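You operate a simulated robot arm through the tools that you are given. There is no shell and no other tool. Be economical: measure what you need, move in short steps, check, and stop when the job is done.

The job below is to be done with a simulated robot arm. You get a single attempt, and the scene is never put back.

## Task
Fit the tester's blue tip and test the green sweet.
Fine: white tip out first, into the free holder of the tip block; zero before the test; arm aside after.
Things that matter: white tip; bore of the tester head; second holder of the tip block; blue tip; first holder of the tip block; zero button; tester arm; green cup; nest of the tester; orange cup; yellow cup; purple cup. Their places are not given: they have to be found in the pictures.

Only the result counts: the job must be done as asked and must still hold three seconds after the hand-in. Knocking over, shifting, dropping, spilling or breaking anything else fails it.

## Robot
A 7-joint arm with a two-finger parallel gripper, fixed in place. Base frame: the origin is at the foot of the arm, x ahead of it, y to its left, z up. Units: m, degrees, N and s.
Its first joint turns from -66.0 to 66.0 degrees. Payload 2.6 kg.
The TCP is the grasp point between the finger pads, 0.03 m short of the fingertips. In the tool frame z runs along the fingers and y along their closing line. Largest opening 0.094 m; finger width 0.028, thickness 0.01; the body of the gripper, 0.05 by 0.096 m, starts 0.055 m behind the TCP.
Orientation is that of the tool frame in the base frame, as a unit quaternion [w, x, y, z]. With the fingers straight down and closing along the base's y, the tool's x points along the base's -x, its y along +y and its z along -z.

## Interface
- The arm moves only by the tool arm_command. Its argument "rows" is a list of rows, each an object (a shift or turn left out is 0, a gripper value left out holds the last) with "offset": the shift along the tool's x, y, z in mm, a list of three; "rotation": the turn, a rotation vector about the tool's x, y, z in degrees, a list of three; "claw": the opening, from 0 (shut) to 1 (fully open). In form: [{"offset": [tx, ty, tz], "rotation": [wx, wy, wz], "claw": claw}, ...]. A call has 1 to 12 rows; each row shifts and turns the commanded pose from where the row before left it, along the tool's axes as they then stand. Rows are played at 5 a second. More than 0.05 m and 8.6 degrees between two rows, or a gripper value outside its range, and nothing of the call is played. A pose out of reach is approached as far as the arm can. The call stops where the force on the tool passes 40 N (or 10 N more than at its start, if that is more) or the arm is blocked; 0.2 s more then pass. Each finger travels about 0.072 m/s and halts on what it meets, pressing with about 32 N; the grip force reading is that of the motor and also rises with nothing between the fingers. The clock runs only during rows and for 0.2 s after the last one: add rows that do not move to give the fingers time. The reply holds the time, the measured pose of the TCP, the force on the tool along the base axes, the opening and the grip force, in the units named above and with some noise, and new pictures: "pictures" is both (left out), scene, wrist or none.
- Cameras (640 x 400 px; columns grow to the right, rows downward): "scene" is fixed at [0.0237, 0.415, 0.5836]; the picture's right is [-0.87, -0.49, 0.00], its down [-0.27, 0.49, -0.83] and it looks along [0.40, -0.72, -0.56] (base axes); focal length 280 px, centre (320, 200). "wrist" rides on the gripper at [-0.037, 0, -0.058] in the tool frame; the picture's right is [0.00, -1.00, 0.00], its down [0.97, 0.00, -0.24] and it looks along [0.24, 0.00, 0.97] (tool axes); focal length 218 px, centre (320, 200).
- point_at(camera, pixels): for up to 12 pixels [column, row] of the newest picture of that camera ("zoom" is the newest enlarged one), the place [x, y, z] in the base frame of the surface seen there, good to about 0.002 m, but the place of the scene camera against the robot may be out by one fixed shift of up to 0.025 m in any direction. The clock stands still meanwhile.
- enlarge(camera, box): a new picture of the part [left, top, right, bottom] of that camera's present view, enlarged. The clock stands still meanwhile.
- hand_in(): hands the job in; it is judged then, once.

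Keep the steps short. Do not move on a guess: measure, check each grasp and each placing, and mend mistakes. In all there are 80 turns and 120 pictures (those below and enlarged ones count). Leave the gripper open and the arm clear of the work at the hand-in unless told otherwise, and finish with a single line.

The tools are called after "Call:" by a JSON object that holds its "fn" and its "kwargs". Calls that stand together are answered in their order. arm_command: Moves the arm, as the interface text tells. Its arguments: {"type":"object","properties":{"rows":{"type":"array","items":{"type":"object","properties":{"offset":{"type":"array","items":{"type":"number"}},"rotation":{"type":"array","items":{"type":"number"}},"claw":{"type":"number"}}}},"pictures":{"type":"string","enum":["both","scene","wrist","none"]}},"required":["rows"]} The other tools are called the same way: point_at (camera, pixels) gives the place of the surface under pixels of a picture; enlarge (camera, box) takes an enlarged picture of a part of a camera's view; hand_in () hands the job in.

At the start:

```text
t: 0.0
tcp_pos: [0.3248, -0.0545, 0.3913]
ee_rot: [0.0, 0.001, 1.0, 0.0]
wrist_force: [0.2, 0.4, -0.2]
opening: 0.0941
finger_force: 0.2
```

scene: 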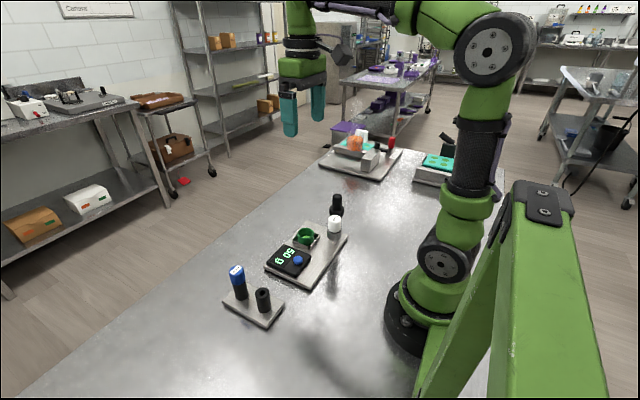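
wrist: 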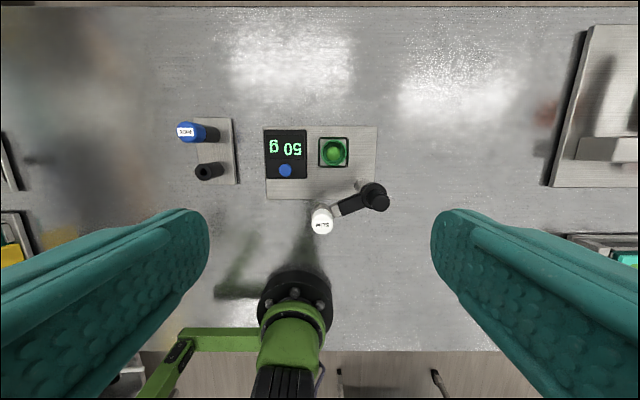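

I see the tester (display, blue button, green cup in nest), a swing arm with the white tip, and the tip block at left. I'll enlarge both views first.

Call:
{"fn": "enlarge", "kwargs": {"camera": "scene", "box": [210, 170, 370, 340]}}

Call:
{"fn": "enlarge", "kwargs": {"camera": "wrist", "box": [160, 100, 410, 256]}}

Call:
{"fn": "enlarge", "kwargs": {"camera": "scene", "box": [310, 110, 470, 210]}}

Call:
{"fn": "point_at", "kwargs": {"camera": "wrist", "pixels": [[185, 132], [205, 172], [225, 150], [285, 171], [334, 152], [322, 221], [374, 196], [350, 205], [270, 190], [370, 132], [420, 160], [320, 139]]}}

```text
2.35 times, centred on (290, 255) of scene
```

zoom: 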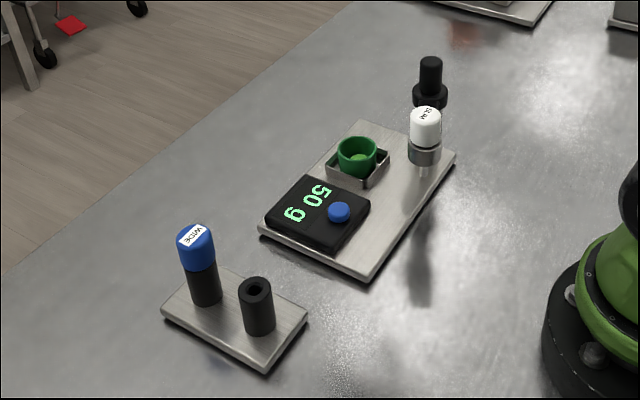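

```text
2.56 times, centred on (285, 178) of wrist
```

zoom: 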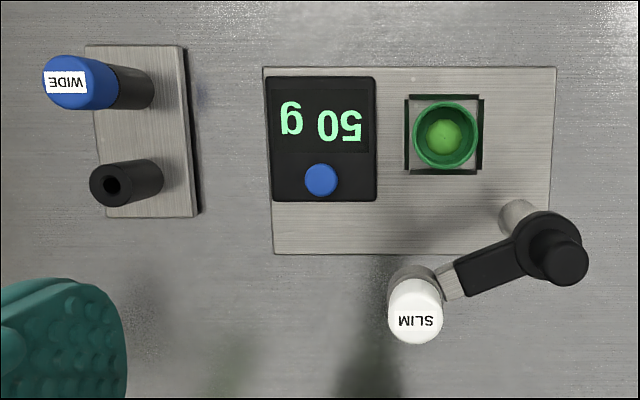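

```text
4.00 times, centred on (390, 160) of scene
```

zoom: 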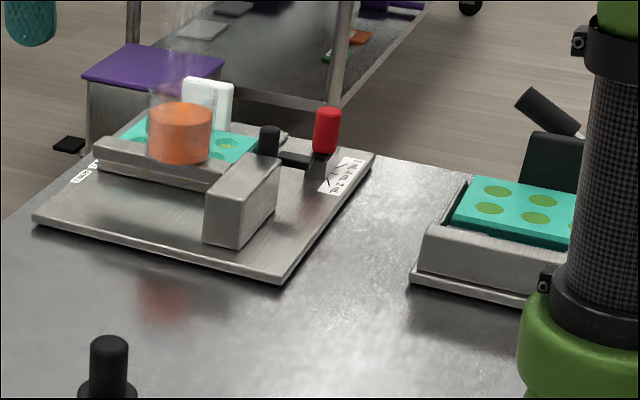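

```text
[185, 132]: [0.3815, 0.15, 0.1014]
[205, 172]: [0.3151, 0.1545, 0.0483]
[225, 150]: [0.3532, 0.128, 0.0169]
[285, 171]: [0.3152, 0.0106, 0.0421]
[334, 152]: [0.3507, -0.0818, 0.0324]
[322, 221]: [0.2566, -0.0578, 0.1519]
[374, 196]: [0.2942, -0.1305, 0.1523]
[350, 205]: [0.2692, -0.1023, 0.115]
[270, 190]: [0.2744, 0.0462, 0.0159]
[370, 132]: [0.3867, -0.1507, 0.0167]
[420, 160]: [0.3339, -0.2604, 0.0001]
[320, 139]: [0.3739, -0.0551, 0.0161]
```

The table is at z≈0 by the measurements (the base foot in the scene picture agrees). Next I measure the tester and tip heights in a scene close-up.

Call:
{"fn": "enlarge", "kwargs": {"camera": "scene", "box": [290, 180, 354, 260]}}

Call:
{"fn": "point_at", "kwargs": {"camera": "scene", "pixels": [[334, 218], [334, 225], [334, 234], [334, 240], [336, 197], [337, 211], [236, 269], [238, 280], [241, 293], [263, 292], [264, 310], [298, 260]]}}

```text
5.00 times, centred on (322, 220) of scene
```

zoom: 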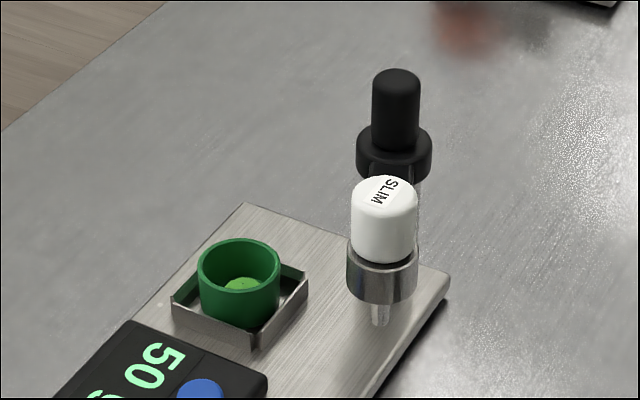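

```text
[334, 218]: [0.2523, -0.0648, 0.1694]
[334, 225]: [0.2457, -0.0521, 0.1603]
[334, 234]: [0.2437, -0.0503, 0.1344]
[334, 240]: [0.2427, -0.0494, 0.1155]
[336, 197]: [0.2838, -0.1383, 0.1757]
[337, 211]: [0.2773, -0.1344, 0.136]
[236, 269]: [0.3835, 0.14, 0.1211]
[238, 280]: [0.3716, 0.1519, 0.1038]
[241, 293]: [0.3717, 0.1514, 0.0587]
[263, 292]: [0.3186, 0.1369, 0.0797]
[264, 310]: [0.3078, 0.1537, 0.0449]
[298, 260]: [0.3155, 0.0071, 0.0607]
```

Call:
{"fn": "point_at", "kwargs": {"camera": "zoom", "pixels": [[384, 185], [384, 205], [384, 257], [382, 275], [380, 299], [380, 322], [353, 225], [416, 225], [240, 245], [240, 285], [395, 72], [395, 165]]}}

Call:
{"fn": "arm_command", "kwargs": {"rows": [{"offset": [40, 20, 0]}, {"offset": [0, 0, 40]}, {"offset": [0, 0, 40]}, {}], "pictures": "both"}}

```text
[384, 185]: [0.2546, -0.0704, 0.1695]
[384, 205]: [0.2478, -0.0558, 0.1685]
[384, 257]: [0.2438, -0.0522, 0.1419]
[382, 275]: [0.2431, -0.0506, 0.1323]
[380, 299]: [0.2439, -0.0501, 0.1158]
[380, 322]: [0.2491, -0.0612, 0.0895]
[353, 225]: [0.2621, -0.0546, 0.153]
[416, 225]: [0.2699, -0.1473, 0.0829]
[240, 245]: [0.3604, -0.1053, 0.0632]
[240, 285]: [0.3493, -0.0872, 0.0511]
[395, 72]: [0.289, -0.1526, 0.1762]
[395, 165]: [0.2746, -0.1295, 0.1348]
```

```text
t: 1.0
tcp_pos: [0.2852, -0.0367, 0.3153]
ee_rot: [0.0, 0.001, 1.0, 0.0]
wrist_force: [0.4, 0.1, 0.0]
opening: 0.0937
finger_force: 0.1
```

scene: 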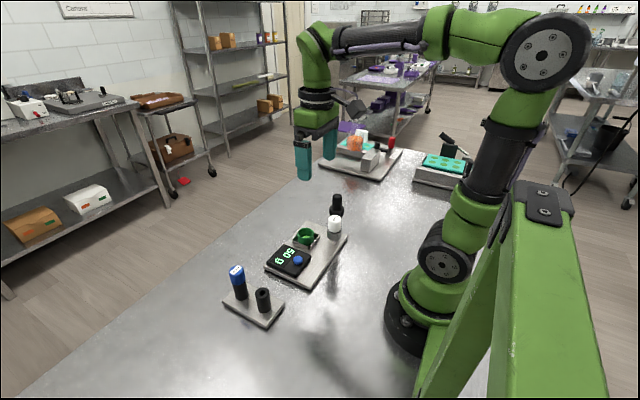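
wrist: 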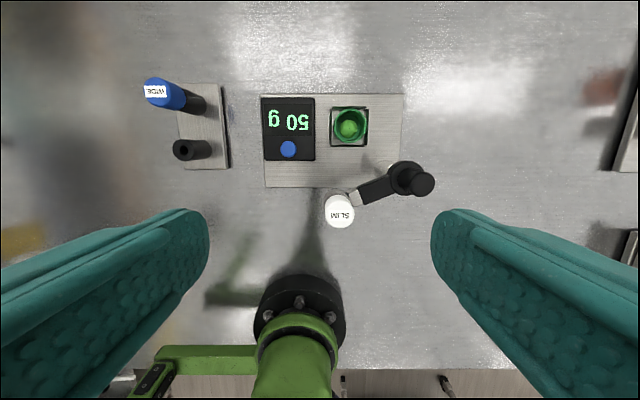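

Clear view. I measure precise edges of the white cap, arm and holders from the closer wrist view.

Call:
{"fn": "enlarge", "kwargs": {"camera": "wrist", "box": [300, 90, 460, 240]}}

Call:
{"fn": "point_at", "kwargs": {"camera": "wrist", "pixels": [[327, 211], [353, 211], [340, 199], [340, 226], [360, 198], [380, 188], [421, 184], [400, 172], [182, 150], [152, 92], [145, 92], [160, 92]]}}

```text
2.67 times, centred on (380, 165) of wrist
```

zoom: 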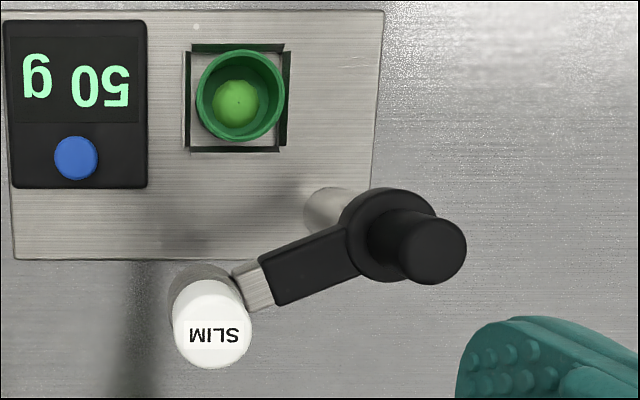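

```text
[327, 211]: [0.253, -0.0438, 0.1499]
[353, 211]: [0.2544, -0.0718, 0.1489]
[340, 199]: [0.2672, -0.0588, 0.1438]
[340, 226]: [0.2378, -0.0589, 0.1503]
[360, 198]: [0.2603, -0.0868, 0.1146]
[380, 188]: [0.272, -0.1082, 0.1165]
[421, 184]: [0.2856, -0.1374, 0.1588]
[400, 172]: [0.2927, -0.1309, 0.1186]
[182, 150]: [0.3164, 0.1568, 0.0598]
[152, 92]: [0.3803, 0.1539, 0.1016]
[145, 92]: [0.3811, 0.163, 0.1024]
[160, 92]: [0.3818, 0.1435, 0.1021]
```

White cap centre ≈ (0.253, -0.058), top z≈0.151, arm bar top ≈0.117. I go above it, with the fingers partly closed.

Call:
{"fn": "arm_command", "kwargs": {"rows": [{"offset": [32, -21.3, 0], "claw": 0.65}, {"offset": [0, 0, 40]}, {"offset": [0, 0, 40]}, {"offset": [0, 0, 30]}, {}], "pictures": "both"}}

```text
t: 2.2
tcp_pos: [0.2544, -0.0574, 0.2019]
ee_rot: [0.0, 0.0, 1.0, 0.0]
wrist_force: [0.4, 0.0, 0.3]
opening: 0.061
finger_force: 0.1
```

scene: 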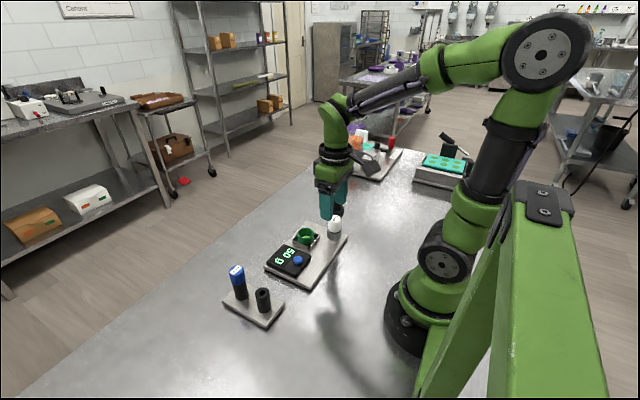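
wrist: 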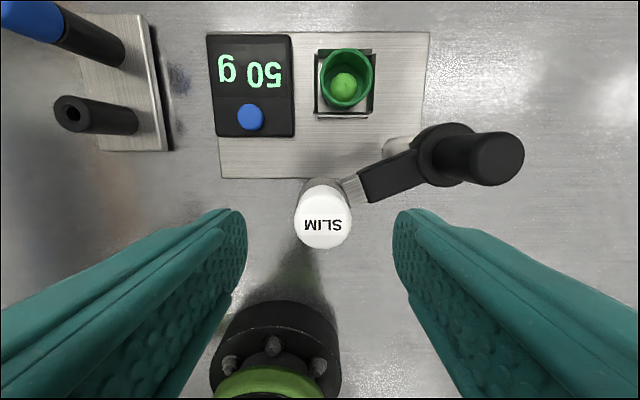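

The cap sits at (323,220), centred between the fingers. I take precise points from here, including the other targets.

Call:
{"fn": "point_at", "kwargs": {"camera": "wrist", "pixels": [[297, 222], [350, 222], [324, 208], [324, 247], [355, 190], [400, 175], [498, 157], [250, 115], [345, 85], [345, 55], [68, 112], [355, 112]]}}

```text
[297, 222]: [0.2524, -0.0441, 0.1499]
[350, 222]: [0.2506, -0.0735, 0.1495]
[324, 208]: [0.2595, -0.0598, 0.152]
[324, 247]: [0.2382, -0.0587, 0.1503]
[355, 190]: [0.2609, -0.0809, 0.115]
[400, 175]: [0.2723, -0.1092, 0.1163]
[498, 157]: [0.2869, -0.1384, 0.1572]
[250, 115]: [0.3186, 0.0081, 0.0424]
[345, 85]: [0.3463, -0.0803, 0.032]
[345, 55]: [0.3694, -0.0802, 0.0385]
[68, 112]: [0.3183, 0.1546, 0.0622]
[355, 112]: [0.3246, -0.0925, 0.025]
```

Cap centre (0.2525, -0.0588). I descend 50 mm and close.

Call:
{"fn": "arm_command", "kwargs": {"rows": [{"offset": [2, -1.4, 25]}, {"offset": [0, 0, 25]}, {}, {"claw": 0.2}, {}, {}, {}], "pictures": "both"}}

```text
t: 3.8
tcp_pos: [0.2516, -0.0569, 0.1512]
ee_rot: [0.001, -0.001, 1.0, -0.002]
wrist_force: [2.8, -10.1, -2.9]
opening: 0.0309
finger_force: 31.8
```

scene: 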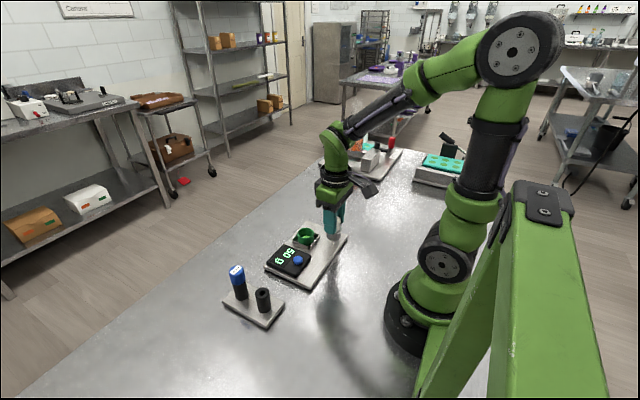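
wrist: 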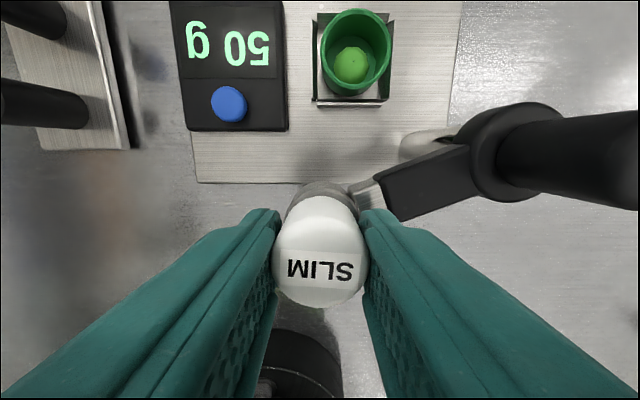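

Gripped (31 mm, 32 N), with a slight sideways load. I ease 1.9 mm in +y and pull up in small steps.

Call:
{"fn": "arm_command", "kwargs": {"rows": [{"offset": [0, 1.9, 0]}, {"offset": [0, 0, -3]}, {"offset": [0, 0, -5]}, {"offset": [0, 0, -8]}, {"offset": [0, 0, -10]}, {}], "pictures": "both"}}

```text
t: 5.2
tcp_pos: [0.2516, -0.0552, 0.1787]
ee_rot: [0.0, -0.001, 1.0, 0.0]
wrist_force: [2.8, -7.2, -2.2]
opening: 0.0313
finger_force: 32.4
```

scene: 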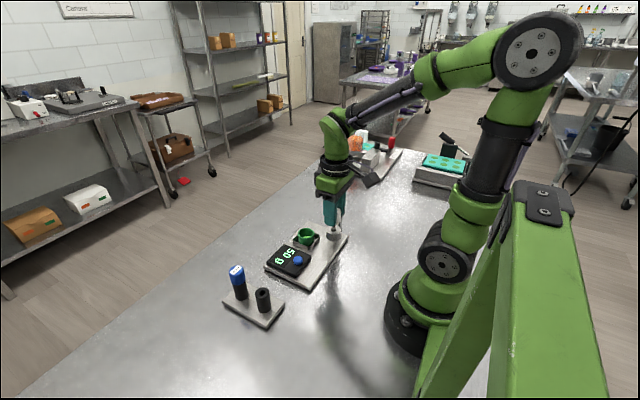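
wrist: 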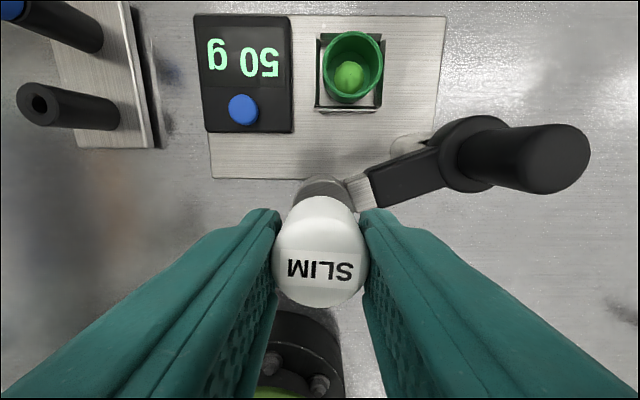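

Call:
{"fn": "arm_command", "kwargs": {"rows": [{"offset": [0, 0, -15]}, {"offset": [0, 0, -20]}, {"offset": [0, 0, -20]}, {}], "pictures": "both"}}

```text
t: 6.2
tcp_pos: [0.2518, -0.0548, 0.2318]
ee_rot: [-0.001, -0.002, 1.0, 0.001]
wrist_force: [-0.2, -0.1, 0.3]
opening: 0.0309
finger_force: 31.7
```

scene: 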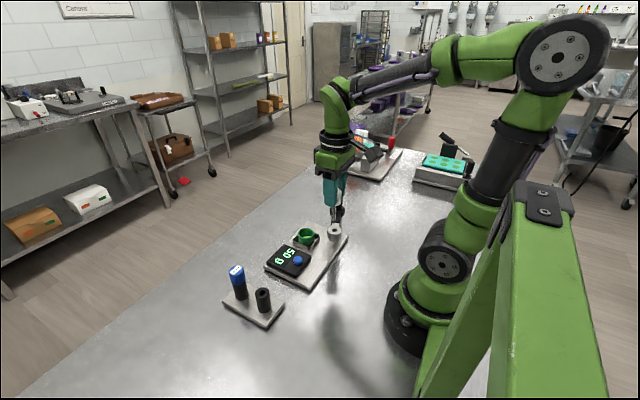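
wrist: 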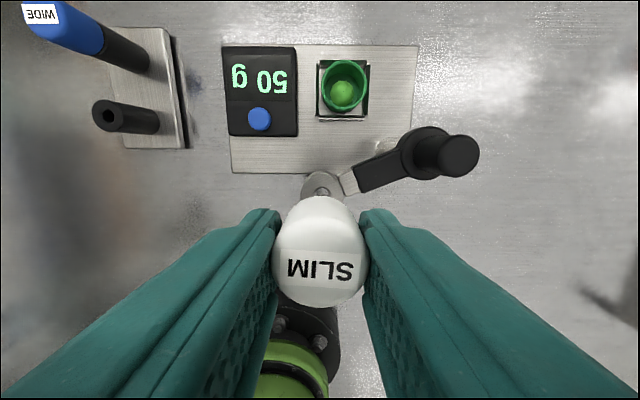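

The white tip is out and the bore is visible at (322,188). I measure the bore and check the held tip and the holder.

Call:
{"fn": "enlarge", "kwargs": {"camera": "scene", "box": [300, 160, 372, 250]}}

Call:
{"fn": "point_at", "kwargs": {"camera": "wrist", "pixels": [[306, 183], [340, 183], [322, 174], [322, 192], [108, 105], [108, 128], [93, 114], [124, 116], [150, 110], [105, 40], [80, 20], [109, 115]]}}

```text
4.44 times, centred on (336, 205) of scene
```

zoom: 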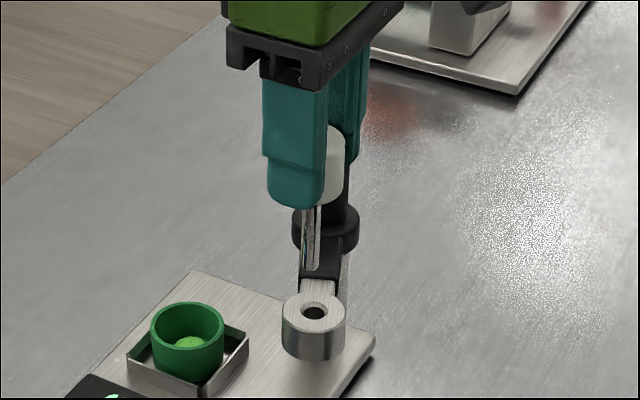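

```text
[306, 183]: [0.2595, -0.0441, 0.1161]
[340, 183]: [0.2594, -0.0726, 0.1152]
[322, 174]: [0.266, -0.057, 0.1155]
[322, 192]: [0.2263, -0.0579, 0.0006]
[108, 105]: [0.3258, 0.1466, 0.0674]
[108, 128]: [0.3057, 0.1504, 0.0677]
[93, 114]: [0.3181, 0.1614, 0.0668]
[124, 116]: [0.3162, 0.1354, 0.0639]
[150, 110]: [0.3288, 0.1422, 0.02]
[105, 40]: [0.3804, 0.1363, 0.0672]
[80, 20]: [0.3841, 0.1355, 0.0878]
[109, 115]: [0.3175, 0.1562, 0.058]
```

Holder 1 is at about (0.317, 0.1486), rim z≈0.067; the tip's pin bottom is about 0.081 below the TCP. I move most of the way there and re-measure.

Call:
{"fn": "arm_command", "kwargs": {"rows": [{"offset": [-16, 42, 0]}, {"offset": [-16, 42, 0]}, {"offset": [-16, 42, 0]}, {"offset": [-16, 42, 0]}, {}], "pictures": "wrist"}}

```text
t: 7.4
tcp_pos: [0.3164, 0.113, 0.2323]
ee_rot: [0.0, 0.0, 1.0, 0.0]
wrist_force: [0.8, -0.6, -0.3]
opening: 0.031
finger_force: 32.0
```

wrist: 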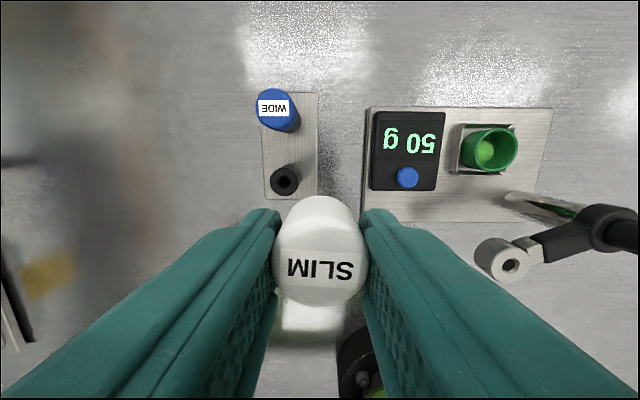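

Call:
{"fn": "enlarge", "kwargs": {"camera": "wrist", "box": [240, 80, 340, 210]}}

Call:
{"fn": "point_at", "kwargs": {"camera": "wrist", "pixels": [[273, 181], [297, 181], [284, 170], [284, 192], [262, 108], [287, 108], [274, 92], [274, 119], [307, 100], [307, 190]]}}

```text
3.08 times, centred on (290, 145) of wrist
```

zoom: 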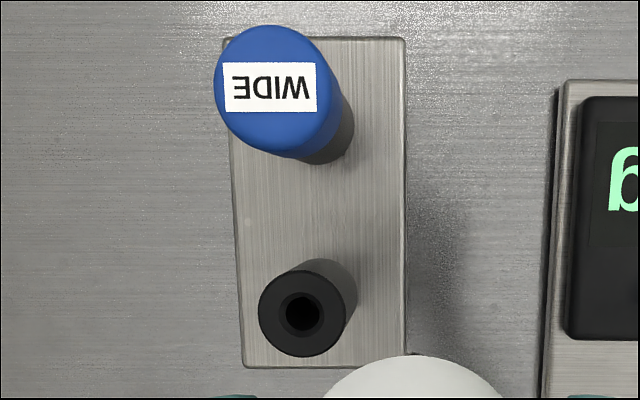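

```text
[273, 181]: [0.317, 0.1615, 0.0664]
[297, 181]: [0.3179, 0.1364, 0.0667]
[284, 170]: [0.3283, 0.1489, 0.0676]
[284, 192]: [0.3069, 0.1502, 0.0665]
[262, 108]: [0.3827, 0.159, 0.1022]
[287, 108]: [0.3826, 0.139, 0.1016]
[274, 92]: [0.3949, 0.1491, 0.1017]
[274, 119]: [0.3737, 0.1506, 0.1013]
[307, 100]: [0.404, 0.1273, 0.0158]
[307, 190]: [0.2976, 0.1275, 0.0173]
```

Holder centre (0.3176, 0.149), rim z 0.067; so the TCP should seat at z≈0.103. I move over it and go down to just above the rim, then check.

Call:
{"fn": "arm_command", "kwargs": {"rows": [{"offset": [-0.6, 36, 0]}, {"offset": [0, 0, 40]}, {"offset": [0, 0, 36]}, {}], "pictures": "both"}}

Call:
{"fn": "enlarge", "kwargs": {"camera": "scene", "box": [220, 220, 316, 340]}}

```text
t: 8.4
tcp_pos: [0.3136, 0.1462, 0.1554]
ee_rot: [0.0, 0.0, 1.0, -0.001]
wrist_force: [-0.1, 0.8, -0.8]
opening: 0.0313
finger_force: 32.4
```

scene: 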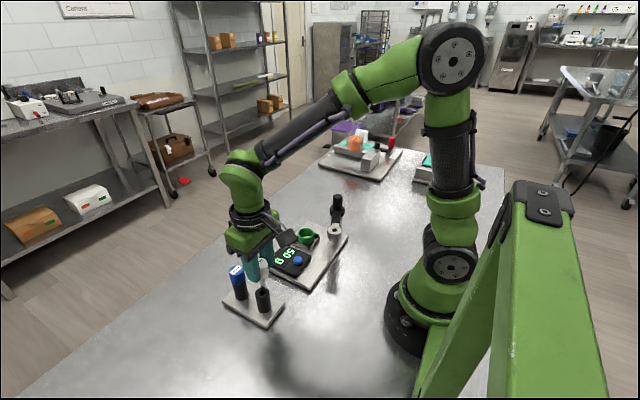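
wrist: 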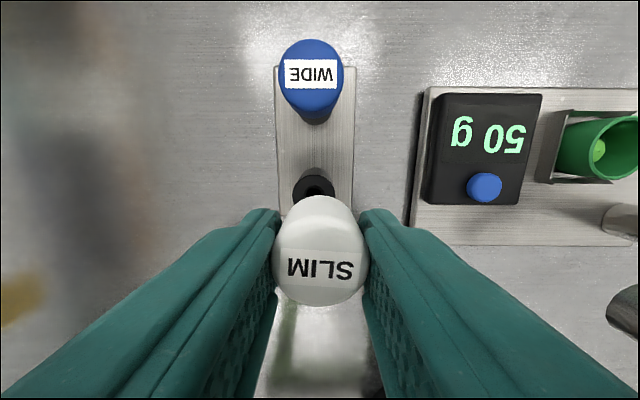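

```text
3.33 times, centred on (268, 280) of scene
```

zoom: 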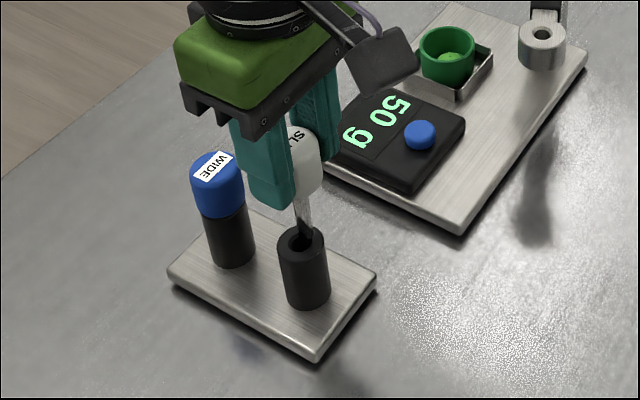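

The measured pose is about 3 mm short of the commanded one; I wait and re-read.

Call:
{"fn": "arm_command", "kwargs": {"rows": [{}, {}], "pictures": "wrist"}}

```text
t: 9.0
tcp_pos: [0.3139, 0.1456, 0.1569]
ee_rot: [0.0, 0.0, 1.0, 0.0]
wrist_force: [0.4, -0.9, -0.8]
opening: 0.0305
finger_force: 32.0
```

wrist: 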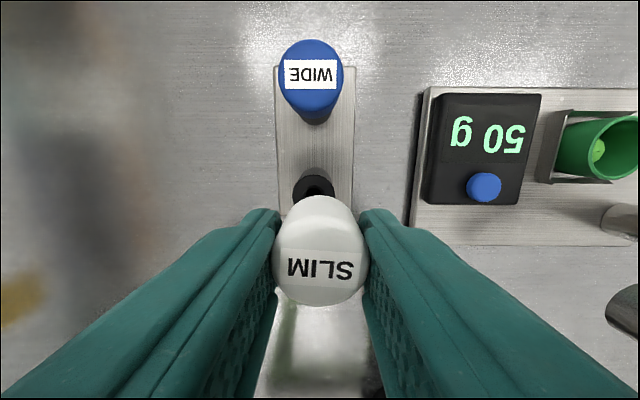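

The arm is at its outer reach for a straight-down tool here. A slight outward tilt (3° about tool y) moves the pin bottom ~4 mm out and eases the wrist. I try that while still above the rim.

Call:
{"fn": "arm_command", "kwargs": {"rows": [{"rotation": [0, -3, 0]}, {"offset": [0, 3.2, 0]}, {}], "pictures": "both"}}

Call:
{"fn": "enlarge", "kwargs": {"camera": "scene", "box": [236, 250, 292, 320]}}

```text
t: 9.8
tcp_pos: [0.3141, 0.1506, 0.1553]
ee_rot: [0.025, -0.001, 1.0, 0.0]
wrist_force: [1.1, 0.7, -0.6]
opening: 0.0314
finger_force: 31.8
```

scene: 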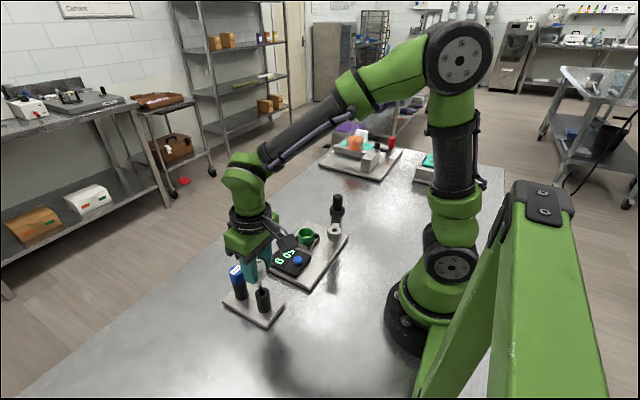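
wrist: 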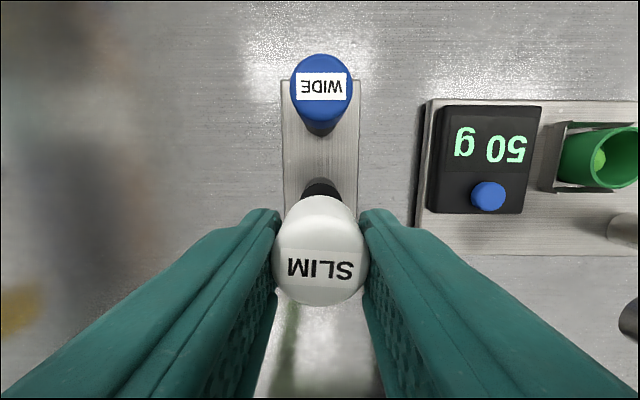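

```text
5.71 times, centred on (264, 285) of scene
```

zoom: 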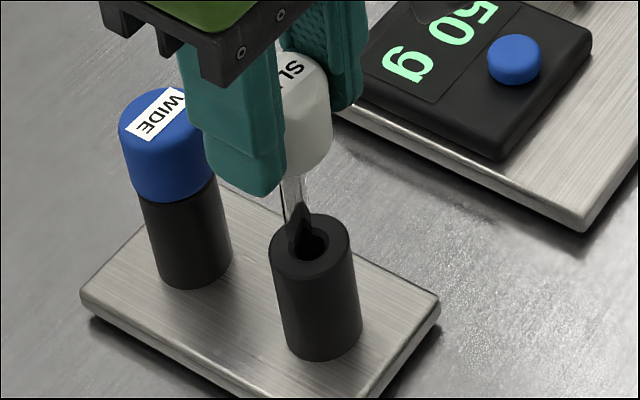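

Call:
{"fn": "enlarge", "kwargs": {"camera": "scene", "box": [252, 262, 276, 302]}}

Call:
{"fn": "arm_command", "kwargs": {"rows": [{}], "pictures": "none"}}

```text
10.00 times, centred on (264, 282) of scene
```

zoom: 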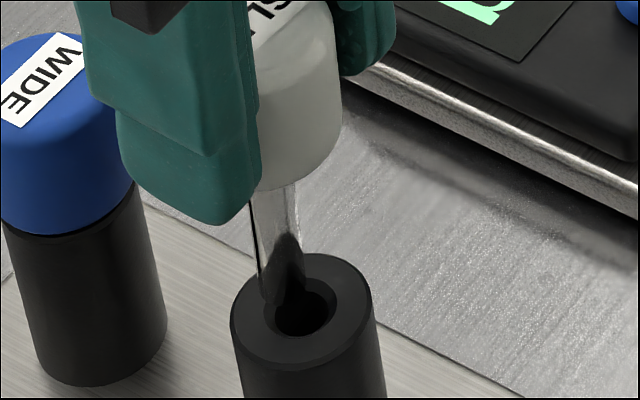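

```text
t: 10.2
tcp_pos: [0.3149, 0.1509, 0.1553]
ee_rot: [0.027, -0.001, 1.0, 0.0]
wrist_force: [-0.8, 0.4, -0.5]
opening: 0.0307
finger_force: 31.5
```

I measure the pin end and the rim relative to each other in this zoom.

Call:
{"fn": "point_at", "kwargs": {"camera": "zoom", "pixels": [[274, 220], [274, 260], [272, 292], [272, 300], [262, 240], [293, 230], [303, 258], [303, 362], [238, 305], [370, 310], [330, 290], [300, 170]]}}

```text
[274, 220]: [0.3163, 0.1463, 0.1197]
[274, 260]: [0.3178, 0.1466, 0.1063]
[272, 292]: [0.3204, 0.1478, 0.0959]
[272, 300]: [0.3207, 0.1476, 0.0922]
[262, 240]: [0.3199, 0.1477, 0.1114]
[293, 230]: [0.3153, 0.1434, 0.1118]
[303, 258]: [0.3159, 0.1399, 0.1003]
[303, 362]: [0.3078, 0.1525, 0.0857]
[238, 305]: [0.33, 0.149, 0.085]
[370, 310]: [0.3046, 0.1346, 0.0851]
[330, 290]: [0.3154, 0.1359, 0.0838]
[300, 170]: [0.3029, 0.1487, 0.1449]
```

The pin end is about 3–4 mm too far in +x and 1 mm in +y. I reduce the tilt by 1.2° and shift 1.4 mm in −x and −1.3 mm in y.

Call:
{"fn": "arm_command", "kwargs": {"rows": [{"offset": [1.4, -1.3, 0], "rotation": [0, 1.2, 0]}, {}, {}], "pictures": "none"}}

Call:
{"fn": "enlarge", "kwargs": {"camera": "scene", "box": [252, 262, 276, 302]}}

Call:
{"fn": "point_at", "kwargs": {"camera": "zoom", "pixels": [[280, 292], [280, 298], [280, 303], [276, 230], [290, 290]]}}

```text
t: 11.0
tcp_pos: [0.3139, 0.1486, 0.1559]
ee_rot: [0.016, 0.0, 1.0, 0.0]
wrist_force: [0.0, -0.6, -0.7]
opening: 0.0307
finger_force: 32.4
```

```text
10.00 times, centred on (264, 282) of scene
```

zoom: 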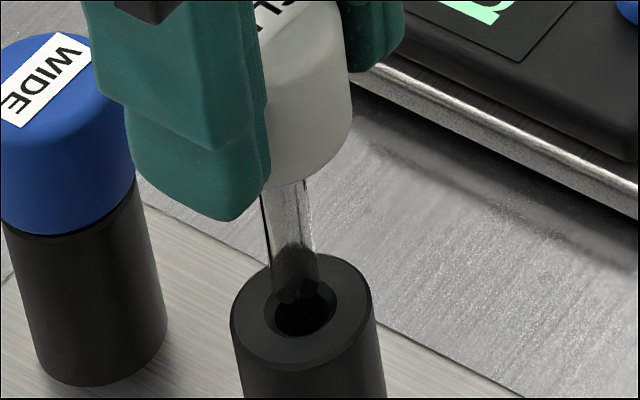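

```text
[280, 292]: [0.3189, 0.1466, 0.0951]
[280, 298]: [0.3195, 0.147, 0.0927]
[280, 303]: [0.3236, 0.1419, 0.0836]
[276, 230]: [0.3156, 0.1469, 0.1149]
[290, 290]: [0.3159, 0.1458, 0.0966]
```

The pin axis measures (0.317, 0.1414) against the rim centre (0.3173, 0.1418): aligned. I lower slowly 12 mm.

Call:
{"fn": "arm_command", "kwargs": {"rows": [{"offset": [0, 0, 4]}, {"offset": [0, 0, 4]}, {"offset": [0, 0, 4]}, {}], "pictures": "none"}}

Call:
{"fn": "enlarge", "kwargs": {"camera": "scene", "box": [252, 262, 276, 302]}}

```text
t: 12.0
tcp_pos: [0.3146, 0.1513, 0.143]
ee_rot: [0.016, 0.0, 1.0, 0.0]
wrist_force: [-2.4, 0.0, -0.4]
opening: 0.0307
finger_force: 32.5
```

```text
10.00 times, centred on (264, 282) of scene
```

zoom: 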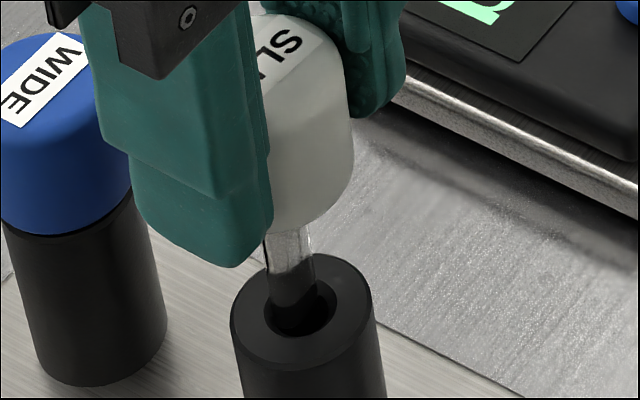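

The pin has entered the hole, slightly to the left side. I shift −1.5 mm in y, straighten by 0.9° and lower further.

Call:
{"fn": "arm_command", "kwargs": {"rows": [{"offset": [0, -1.5, 2], "rotation": [0, 0.9, 0]}, {"offset": [-0.3, 0, 4]}, {"offset": [-0.3, 0, 4]}, {}], "pictures": "none"}}

Call:
{"fn": "enlarge", "kwargs": {"camera": "scene", "box": [252, 262, 276, 302]}}

```text
t: 13.0
tcp_pos: [0.316, 0.1504, 0.1337]
ee_rot: [0.007, -0.001, 1.0, 0.0]
wrist_force: [-3.5, 5.0, 1.6]
opening: 0.031
finger_force: 31.7
```

```text
10.00 times, centred on (264, 282) of scene
```

zoom: 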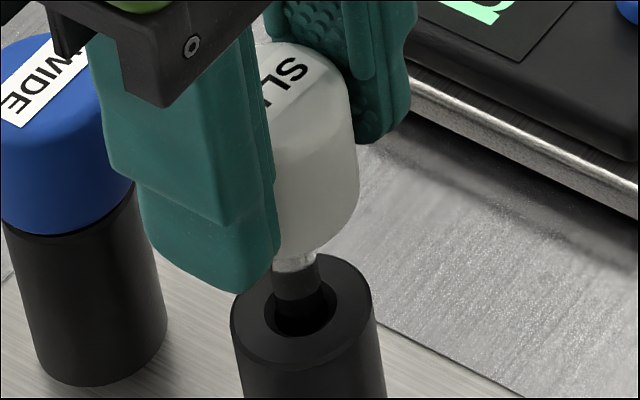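

Call:
{"fn": "arm_command", "kwargs": {"rows": [{"offset": [-0.5, -0.8, 3], "rotation": [0, 0.7, 0]}, {"offset": [-0.2, 0, 5]}, {"offset": [0, 0, 5]}, {"offset": [0, 0, 5]}, {}], "pictures": "none"}}

```text
t: 14.2
tcp_pos: [0.3169, 0.1482, 0.117]
ee_rot: [0.001, -0.001, 1.0, 0.0]
wrist_force: [-3.0, 8.9, 1.9]
opening: 0.0307
finger_force: 32.0
```

Call:
{"fn": "arm_command", "kwargs": {"rows": [{"offset": [-0.5, -0.5, 3]}, {"offset": [0, 0, 4]}, {"offset": [0, 0, 4]}, {}], "pictures": "none"}}

Call:
{"fn": "enlarge", "kwargs": {"camera": "scene", "box": [240, 242, 288, 302]}}

```text
t: 15.2
tcp_pos: [0.3177, 0.1458, 0.1048]
ee_rot: [0.0, 0.001, 1.0, -0.001]
wrist_force: [-13.6, 2.9, 4.3]
opening: 0.0309
finger_force: 32.1
```

```text
6.67 times, centred on (264, 272) of scene
```

zoom: 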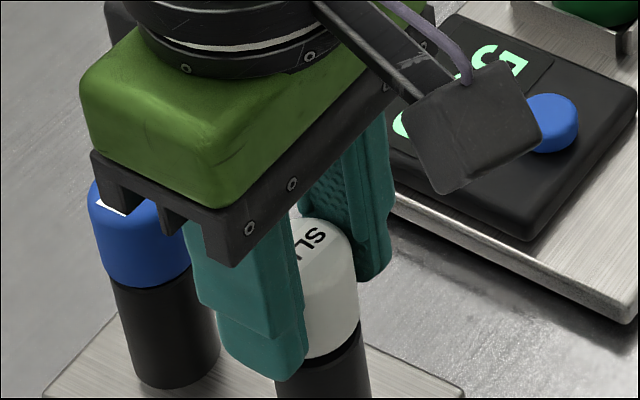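

Almost seated (expected 0.103). I lower 2 mm more and check the force.

Call:
{"fn": "arm_command", "kwargs": {"rows": [{"offset": [0, 0, 1]}, {"offset": [0, 0, 1]}, {}], "pictures": "none"}}

Call:
{"fn": "enlarge", "kwargs": {"camera": "scene", "box": [256, 272, 280, 312]}}

```text
t: 16.0
tcp_pos: [0.3168, 0.1458, 0.1034]
ee_rot: [0.001, 0.0, 1.0, -0.001]
wrist_force: [-13.0, -4.2, 2.1]
opening: 0.0312
finger_force: 32.4
```

```text
10.00 times, centred on (268, 292) of scene
```

zoom: 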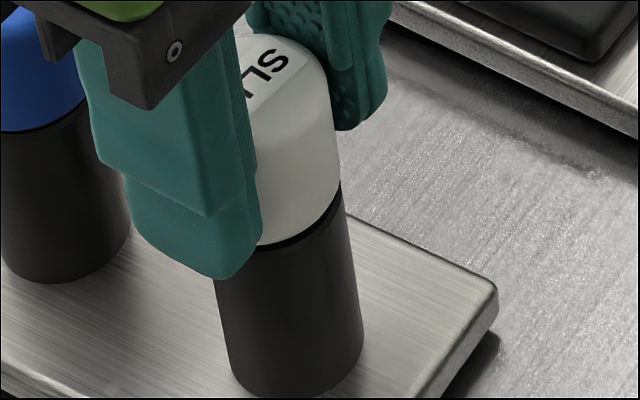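

Cap sits on the holder. I open and rise.

Call:
{"fn": "arm_command", "kwargs": {"rows": [{"claw": 0.4}, {"claw": 0.6}, {}, {"offset": [0, 0, -20]}, {"offset": [0, 0, -30]}, {"offset": [20, 0, -30]}, {}], "pictures": "both"}}

Call:
{"fn": "enlarge", "kwargs": {"camera": "scene", "box": [220, 240, 300, 340]}}

```text
t: 17.6
tcp_pos: [0.2975, 0.1471, 0.1864]
ee_rot: [0.002, 0.0, 1.0, 0.001]
wrist_force: [-0.7, -0.2, 0.2]
opening: 0.0565
finger_force: 0.0
```

scene: 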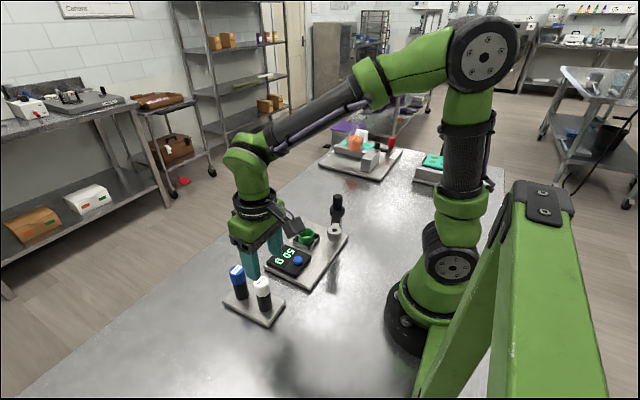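
wrist: 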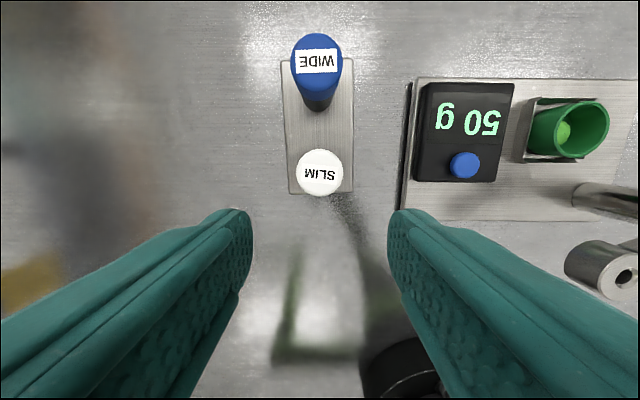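

```text
4.00 times, centred on (260, 290) of scene
```

zoom: 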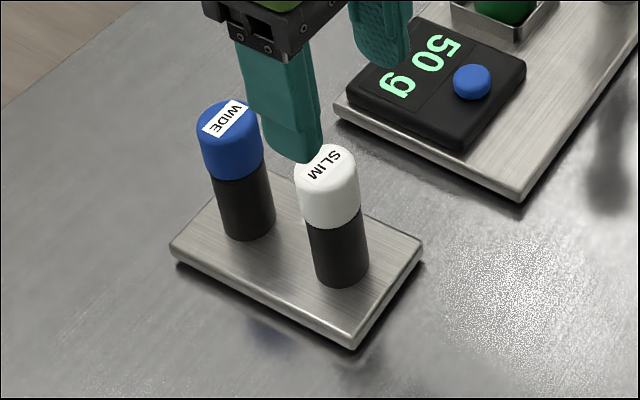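

White tip is seated in the first holder. The blue tip lies at r≈0.41, so I need an outward tilt. I tilt 24° about tool y here and check.

Call:
{"fn": "arm_command", "kwargs": {"rows": [{"rotation": [0, -8, 0]}, {"rotation": [0, -8, 0]}, {"rotation": [0, -8, 0]}, {}, {}], "pictures": "wrist"}}

Call:
{"fn": "point_at", "kwargs": {"camera": "wrist", "pixels": [[320, 200], [320, 150], [300, 150], [340, 150], [320, 250]]}}

```text
t: 18.8
tcp_pos: [0.2976, 0.1467, 0.1846]
ee_rot: [0.21, -0.001, 0.978, 0.0]
wrist_force: [0.1, 0.2, -0.4]
opening: 0.0563
finger_force: 0.1
```

wrist: 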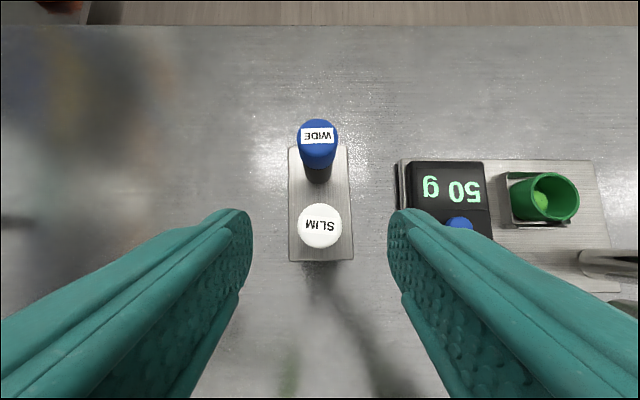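

```text
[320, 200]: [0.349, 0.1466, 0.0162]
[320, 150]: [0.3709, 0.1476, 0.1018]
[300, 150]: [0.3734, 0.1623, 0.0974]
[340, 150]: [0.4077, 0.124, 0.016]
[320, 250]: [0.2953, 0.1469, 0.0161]
```

Call:
{"fn": "arm_command", "kwargs": {"rows": [{"offset": [-23, 1.2, 23.6]}, {"offset": [-22.7, 1.1, 23.7]}, {}, {}], "pictures": "both"}}

Call:
{"fn": "point_at", "kwargs": {"camera": "wrist", "pixels": [[320, 200], [320, 180], [320, 220], [300, 200], [340, 200]]}}

```text
t: 19.8
tcp_pos: [0.3601, 0.1483, 0.162]
ee_rot: [0.209, 0.0, 0.978, 0.0]
wrist_force: [-0.1, -1.1, 0.3]
opening: 0.0564
finger_force: 0.1
```

scene: 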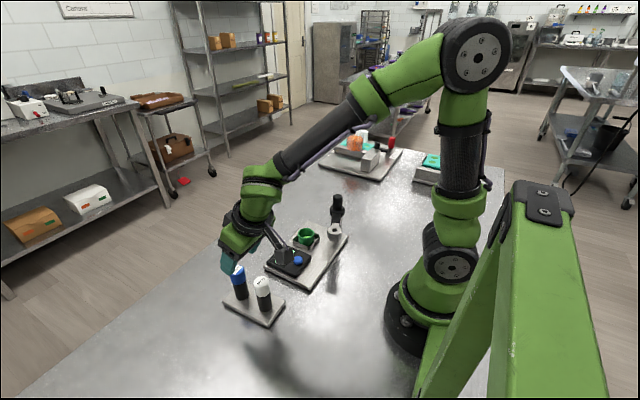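
wrist: 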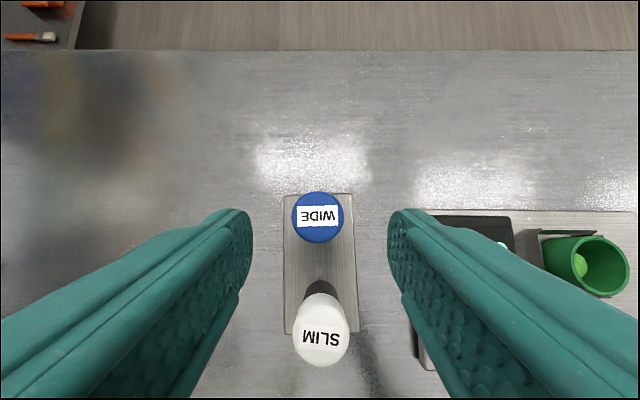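

```text
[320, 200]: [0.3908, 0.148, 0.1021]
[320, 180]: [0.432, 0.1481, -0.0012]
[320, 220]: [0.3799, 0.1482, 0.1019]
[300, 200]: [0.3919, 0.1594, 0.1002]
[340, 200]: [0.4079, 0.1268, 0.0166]
```

Blue cap centre ≈ (0.382, 0.149), top z 0.102. I advance 60 mm along the tool axis, stopping to check before closing.

Call:
{"fn": "arm_command", "kwargs": {"rows": [{"offset": [1, 0.7, 20]}, {"offset": [1, 0, 20]}, {"offset": [1, 0, 20]}, {}, {}], "pictures": "both"}}

```text
t: 21.0
tcp_pos: [0.3784, 0.1509, 0.1033]
ee_rot: [0.21, 0.0, 0.978, 0.0]
wrist_force: [0.8, 0.3, 0.5]
opening: 0.0565
finger_force: 0.1
```

scene: 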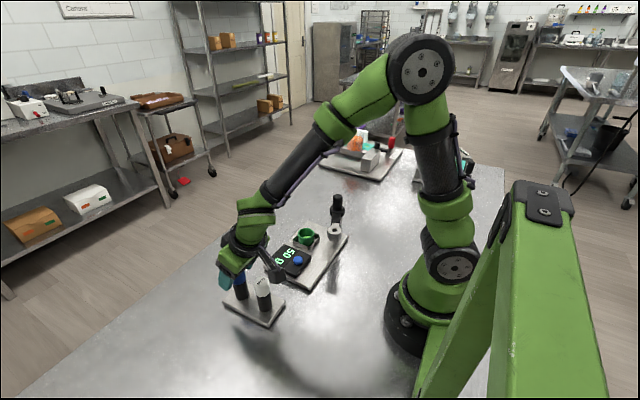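
wrist: 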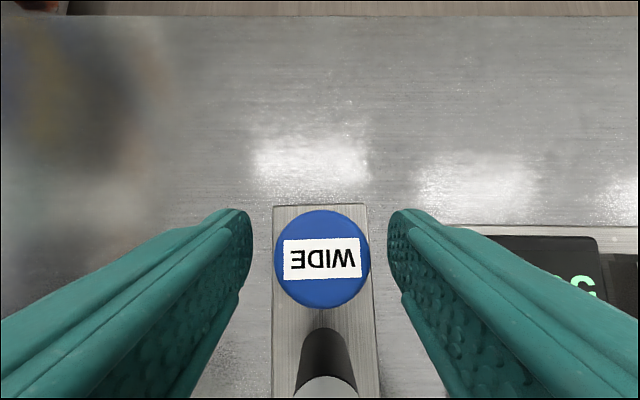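

Call:
{"fn": "arm_command", "kwargs": {"rows": [{"offset": [-2.6, -1.3, -1]}, {}, {"claw": 0.2}, {}, {}, {}], "pictures": "both"}}

Call:
{"fn": "enlarge", "kwargs": {"camera": "scene", "box": [212, 240, 292, 340]}}

```text
t: 22.4
tcp_pos: [0.3825, 0.1493, 0.1063]
ee_rot: [0.21, 0.0, 0.978, 0.0]
wrist_force: [0.7, 1.6, 1.0]
opening: 0.0308
finger_force: 31.9
```

scene: 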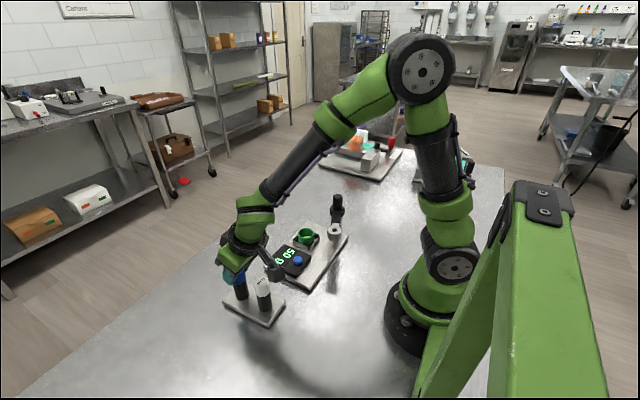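
wrist: 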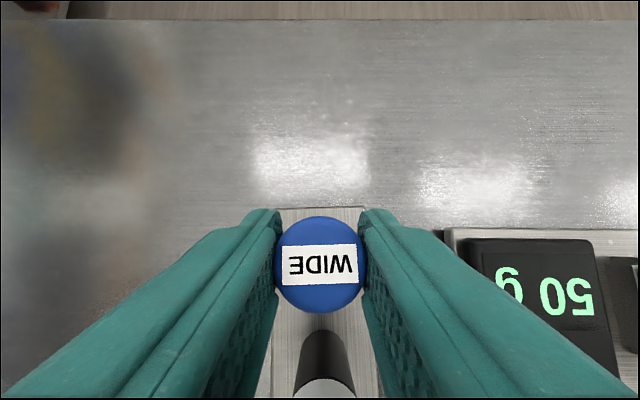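

```text
4.00 times, centred on (252, 290) of scene
```

zoom: 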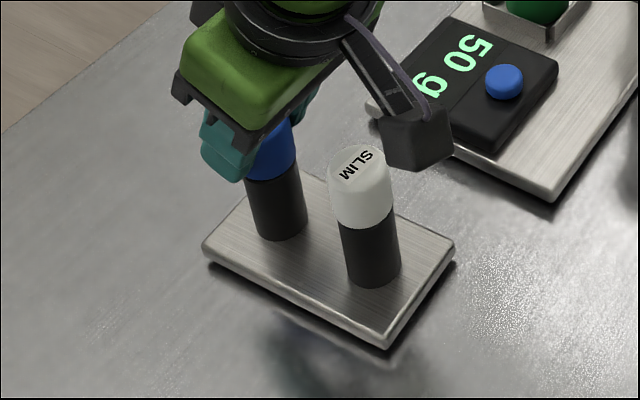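

Blue gripped (31 mm, 32 N). I lift straight up in the base frame, in small steps.

Call:
{"fn": "arm_command", "kwargs": {"rows": [{"offset": [-2, 0, -4.6]}, {"offset": [-4.1, 0, -9.1]}, {"offset": [-4.1, 0, -9.1]}, {}], "pictures": "none"}}

Call:
{"fn": "enlarge", "kwargs": {"camera": "scene", "box": [212, 230, 292, 330]}}

```text
t: 23.4
tcp_pos: [0.3818, 0.1477, 0.1288]
ee_rot: [0.21, 0.0, 0.978, -0.001]
wrist_force: [-2.5, 2.5, -2.0]
opening: 0.0308
finger_force: 31.9
```

```text
4.00 times, centred on (252, 280) of scene
```

zoom: 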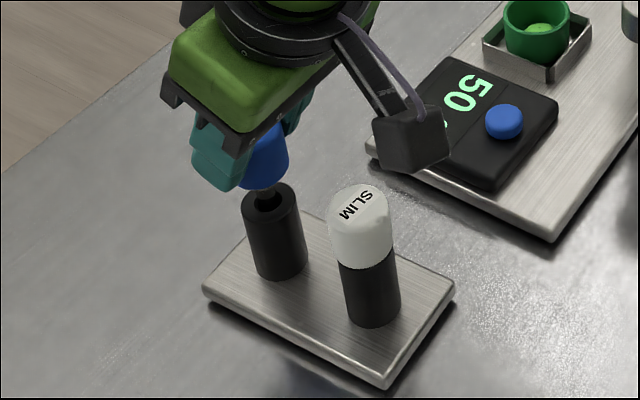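

Coming out cleanly. I continue up.

Call:
{"fn": "arm_command", "kwargs": {"rows": [{"offset": [-4.1, 0.5, -9.1]}, {"offset": [-4.1, 0, -9.1]}, {"offset": [-4.1, 0, -9.1]}, {}], "pictures": "none"}}

Call:
{"fn": "enlarge", "kwargs": {"camera": "scene", "box": [212, 230, 292, 330]}}

```text
t: 24.4
tcp_pos: [0.383, 0.1493, 0.1599]
ee_rot: [0.21, 0.0, 0.978, 0.0]
wrist_force: [-0.5, 0.7, -0.3]
opening: 0.0305
finger_force: 32.0
```

```text
4.00 times, centred on (252, 280) of scene
```

zoom: 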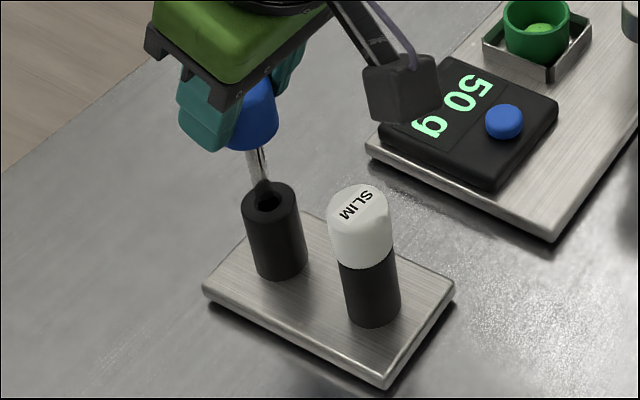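

Call:
{"fn": "arm_command", "kwargs": {"rows": [{"offset": [-4.1, 0, -9.1]}, {"offset": [-4.1, 0, -9.1]}, {"offset": [-4.1, 0, -9.1]}, {}], "pictures": "none"}}

Call:
{"fn": "enlarge", "kwargs": {"camera": "scene", "box": [212, 210, 292, 310]}}

```text
t: 25.4
tcp_pos: [0.3824, 0.1501, 0.1897]
ee_rot: [0.209, 0.0, 0.978, 0.0]
wrist_force: [-0.3, 0.3, -0.1]
opening: 0.0308
finger_force: 32.0
```

```text
4.00 times, centred on (252, 260) of scene
```

zoom: 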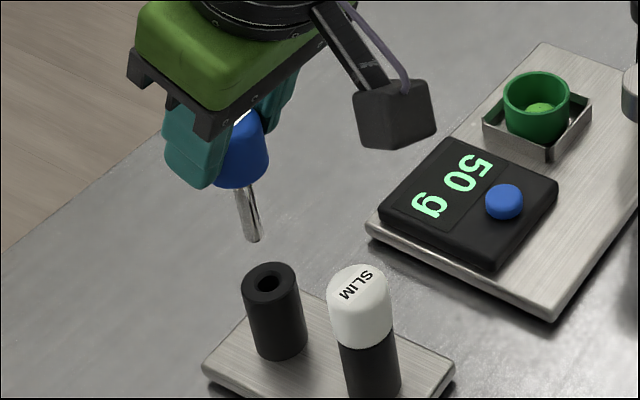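

The blue tip is free. I measure the camera box sticking out of the gripper for clearance, then raise and move towards the head.

Call:
{"fn": "point_at", "kwargs": {"camera": "zoom", "pixels": [[395, 145], [360, 140], [430, 135], [395, 115], [250, 240], [244, 170], [230, 185]]}}

Call:
{"fn": "arm_command", "kwargs": {"rows": [{"offset": [-16, -20, -36]}, {"offset": [20, -35, 0]}, {"offset": [25, -35, 0]}, {"offset": [25, -35, 0]}, {"offset": [25, -35, 0]}, {}, {}], "pictures": "both"}}

```text
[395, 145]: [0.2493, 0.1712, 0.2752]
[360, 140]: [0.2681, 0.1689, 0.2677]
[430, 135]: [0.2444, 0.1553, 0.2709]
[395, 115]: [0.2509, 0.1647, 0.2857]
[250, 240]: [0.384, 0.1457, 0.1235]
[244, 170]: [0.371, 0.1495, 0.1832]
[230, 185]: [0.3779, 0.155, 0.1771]
```

```text
t: 27.0
tcp_pos: [0.2933, -0.0119, 0.1909]
ee_rot: [0.209, 0.0, 0.978, 0.0]
wrist_force: [-0.7, -0.3, -0.7]
opening: 0.0305
finger_force: 32.2
```

scene: 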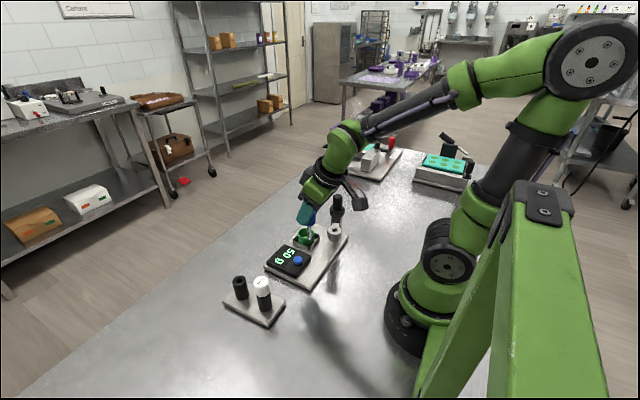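
wrist: 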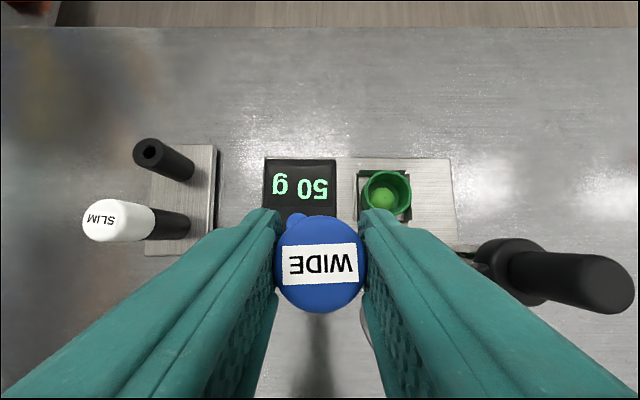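

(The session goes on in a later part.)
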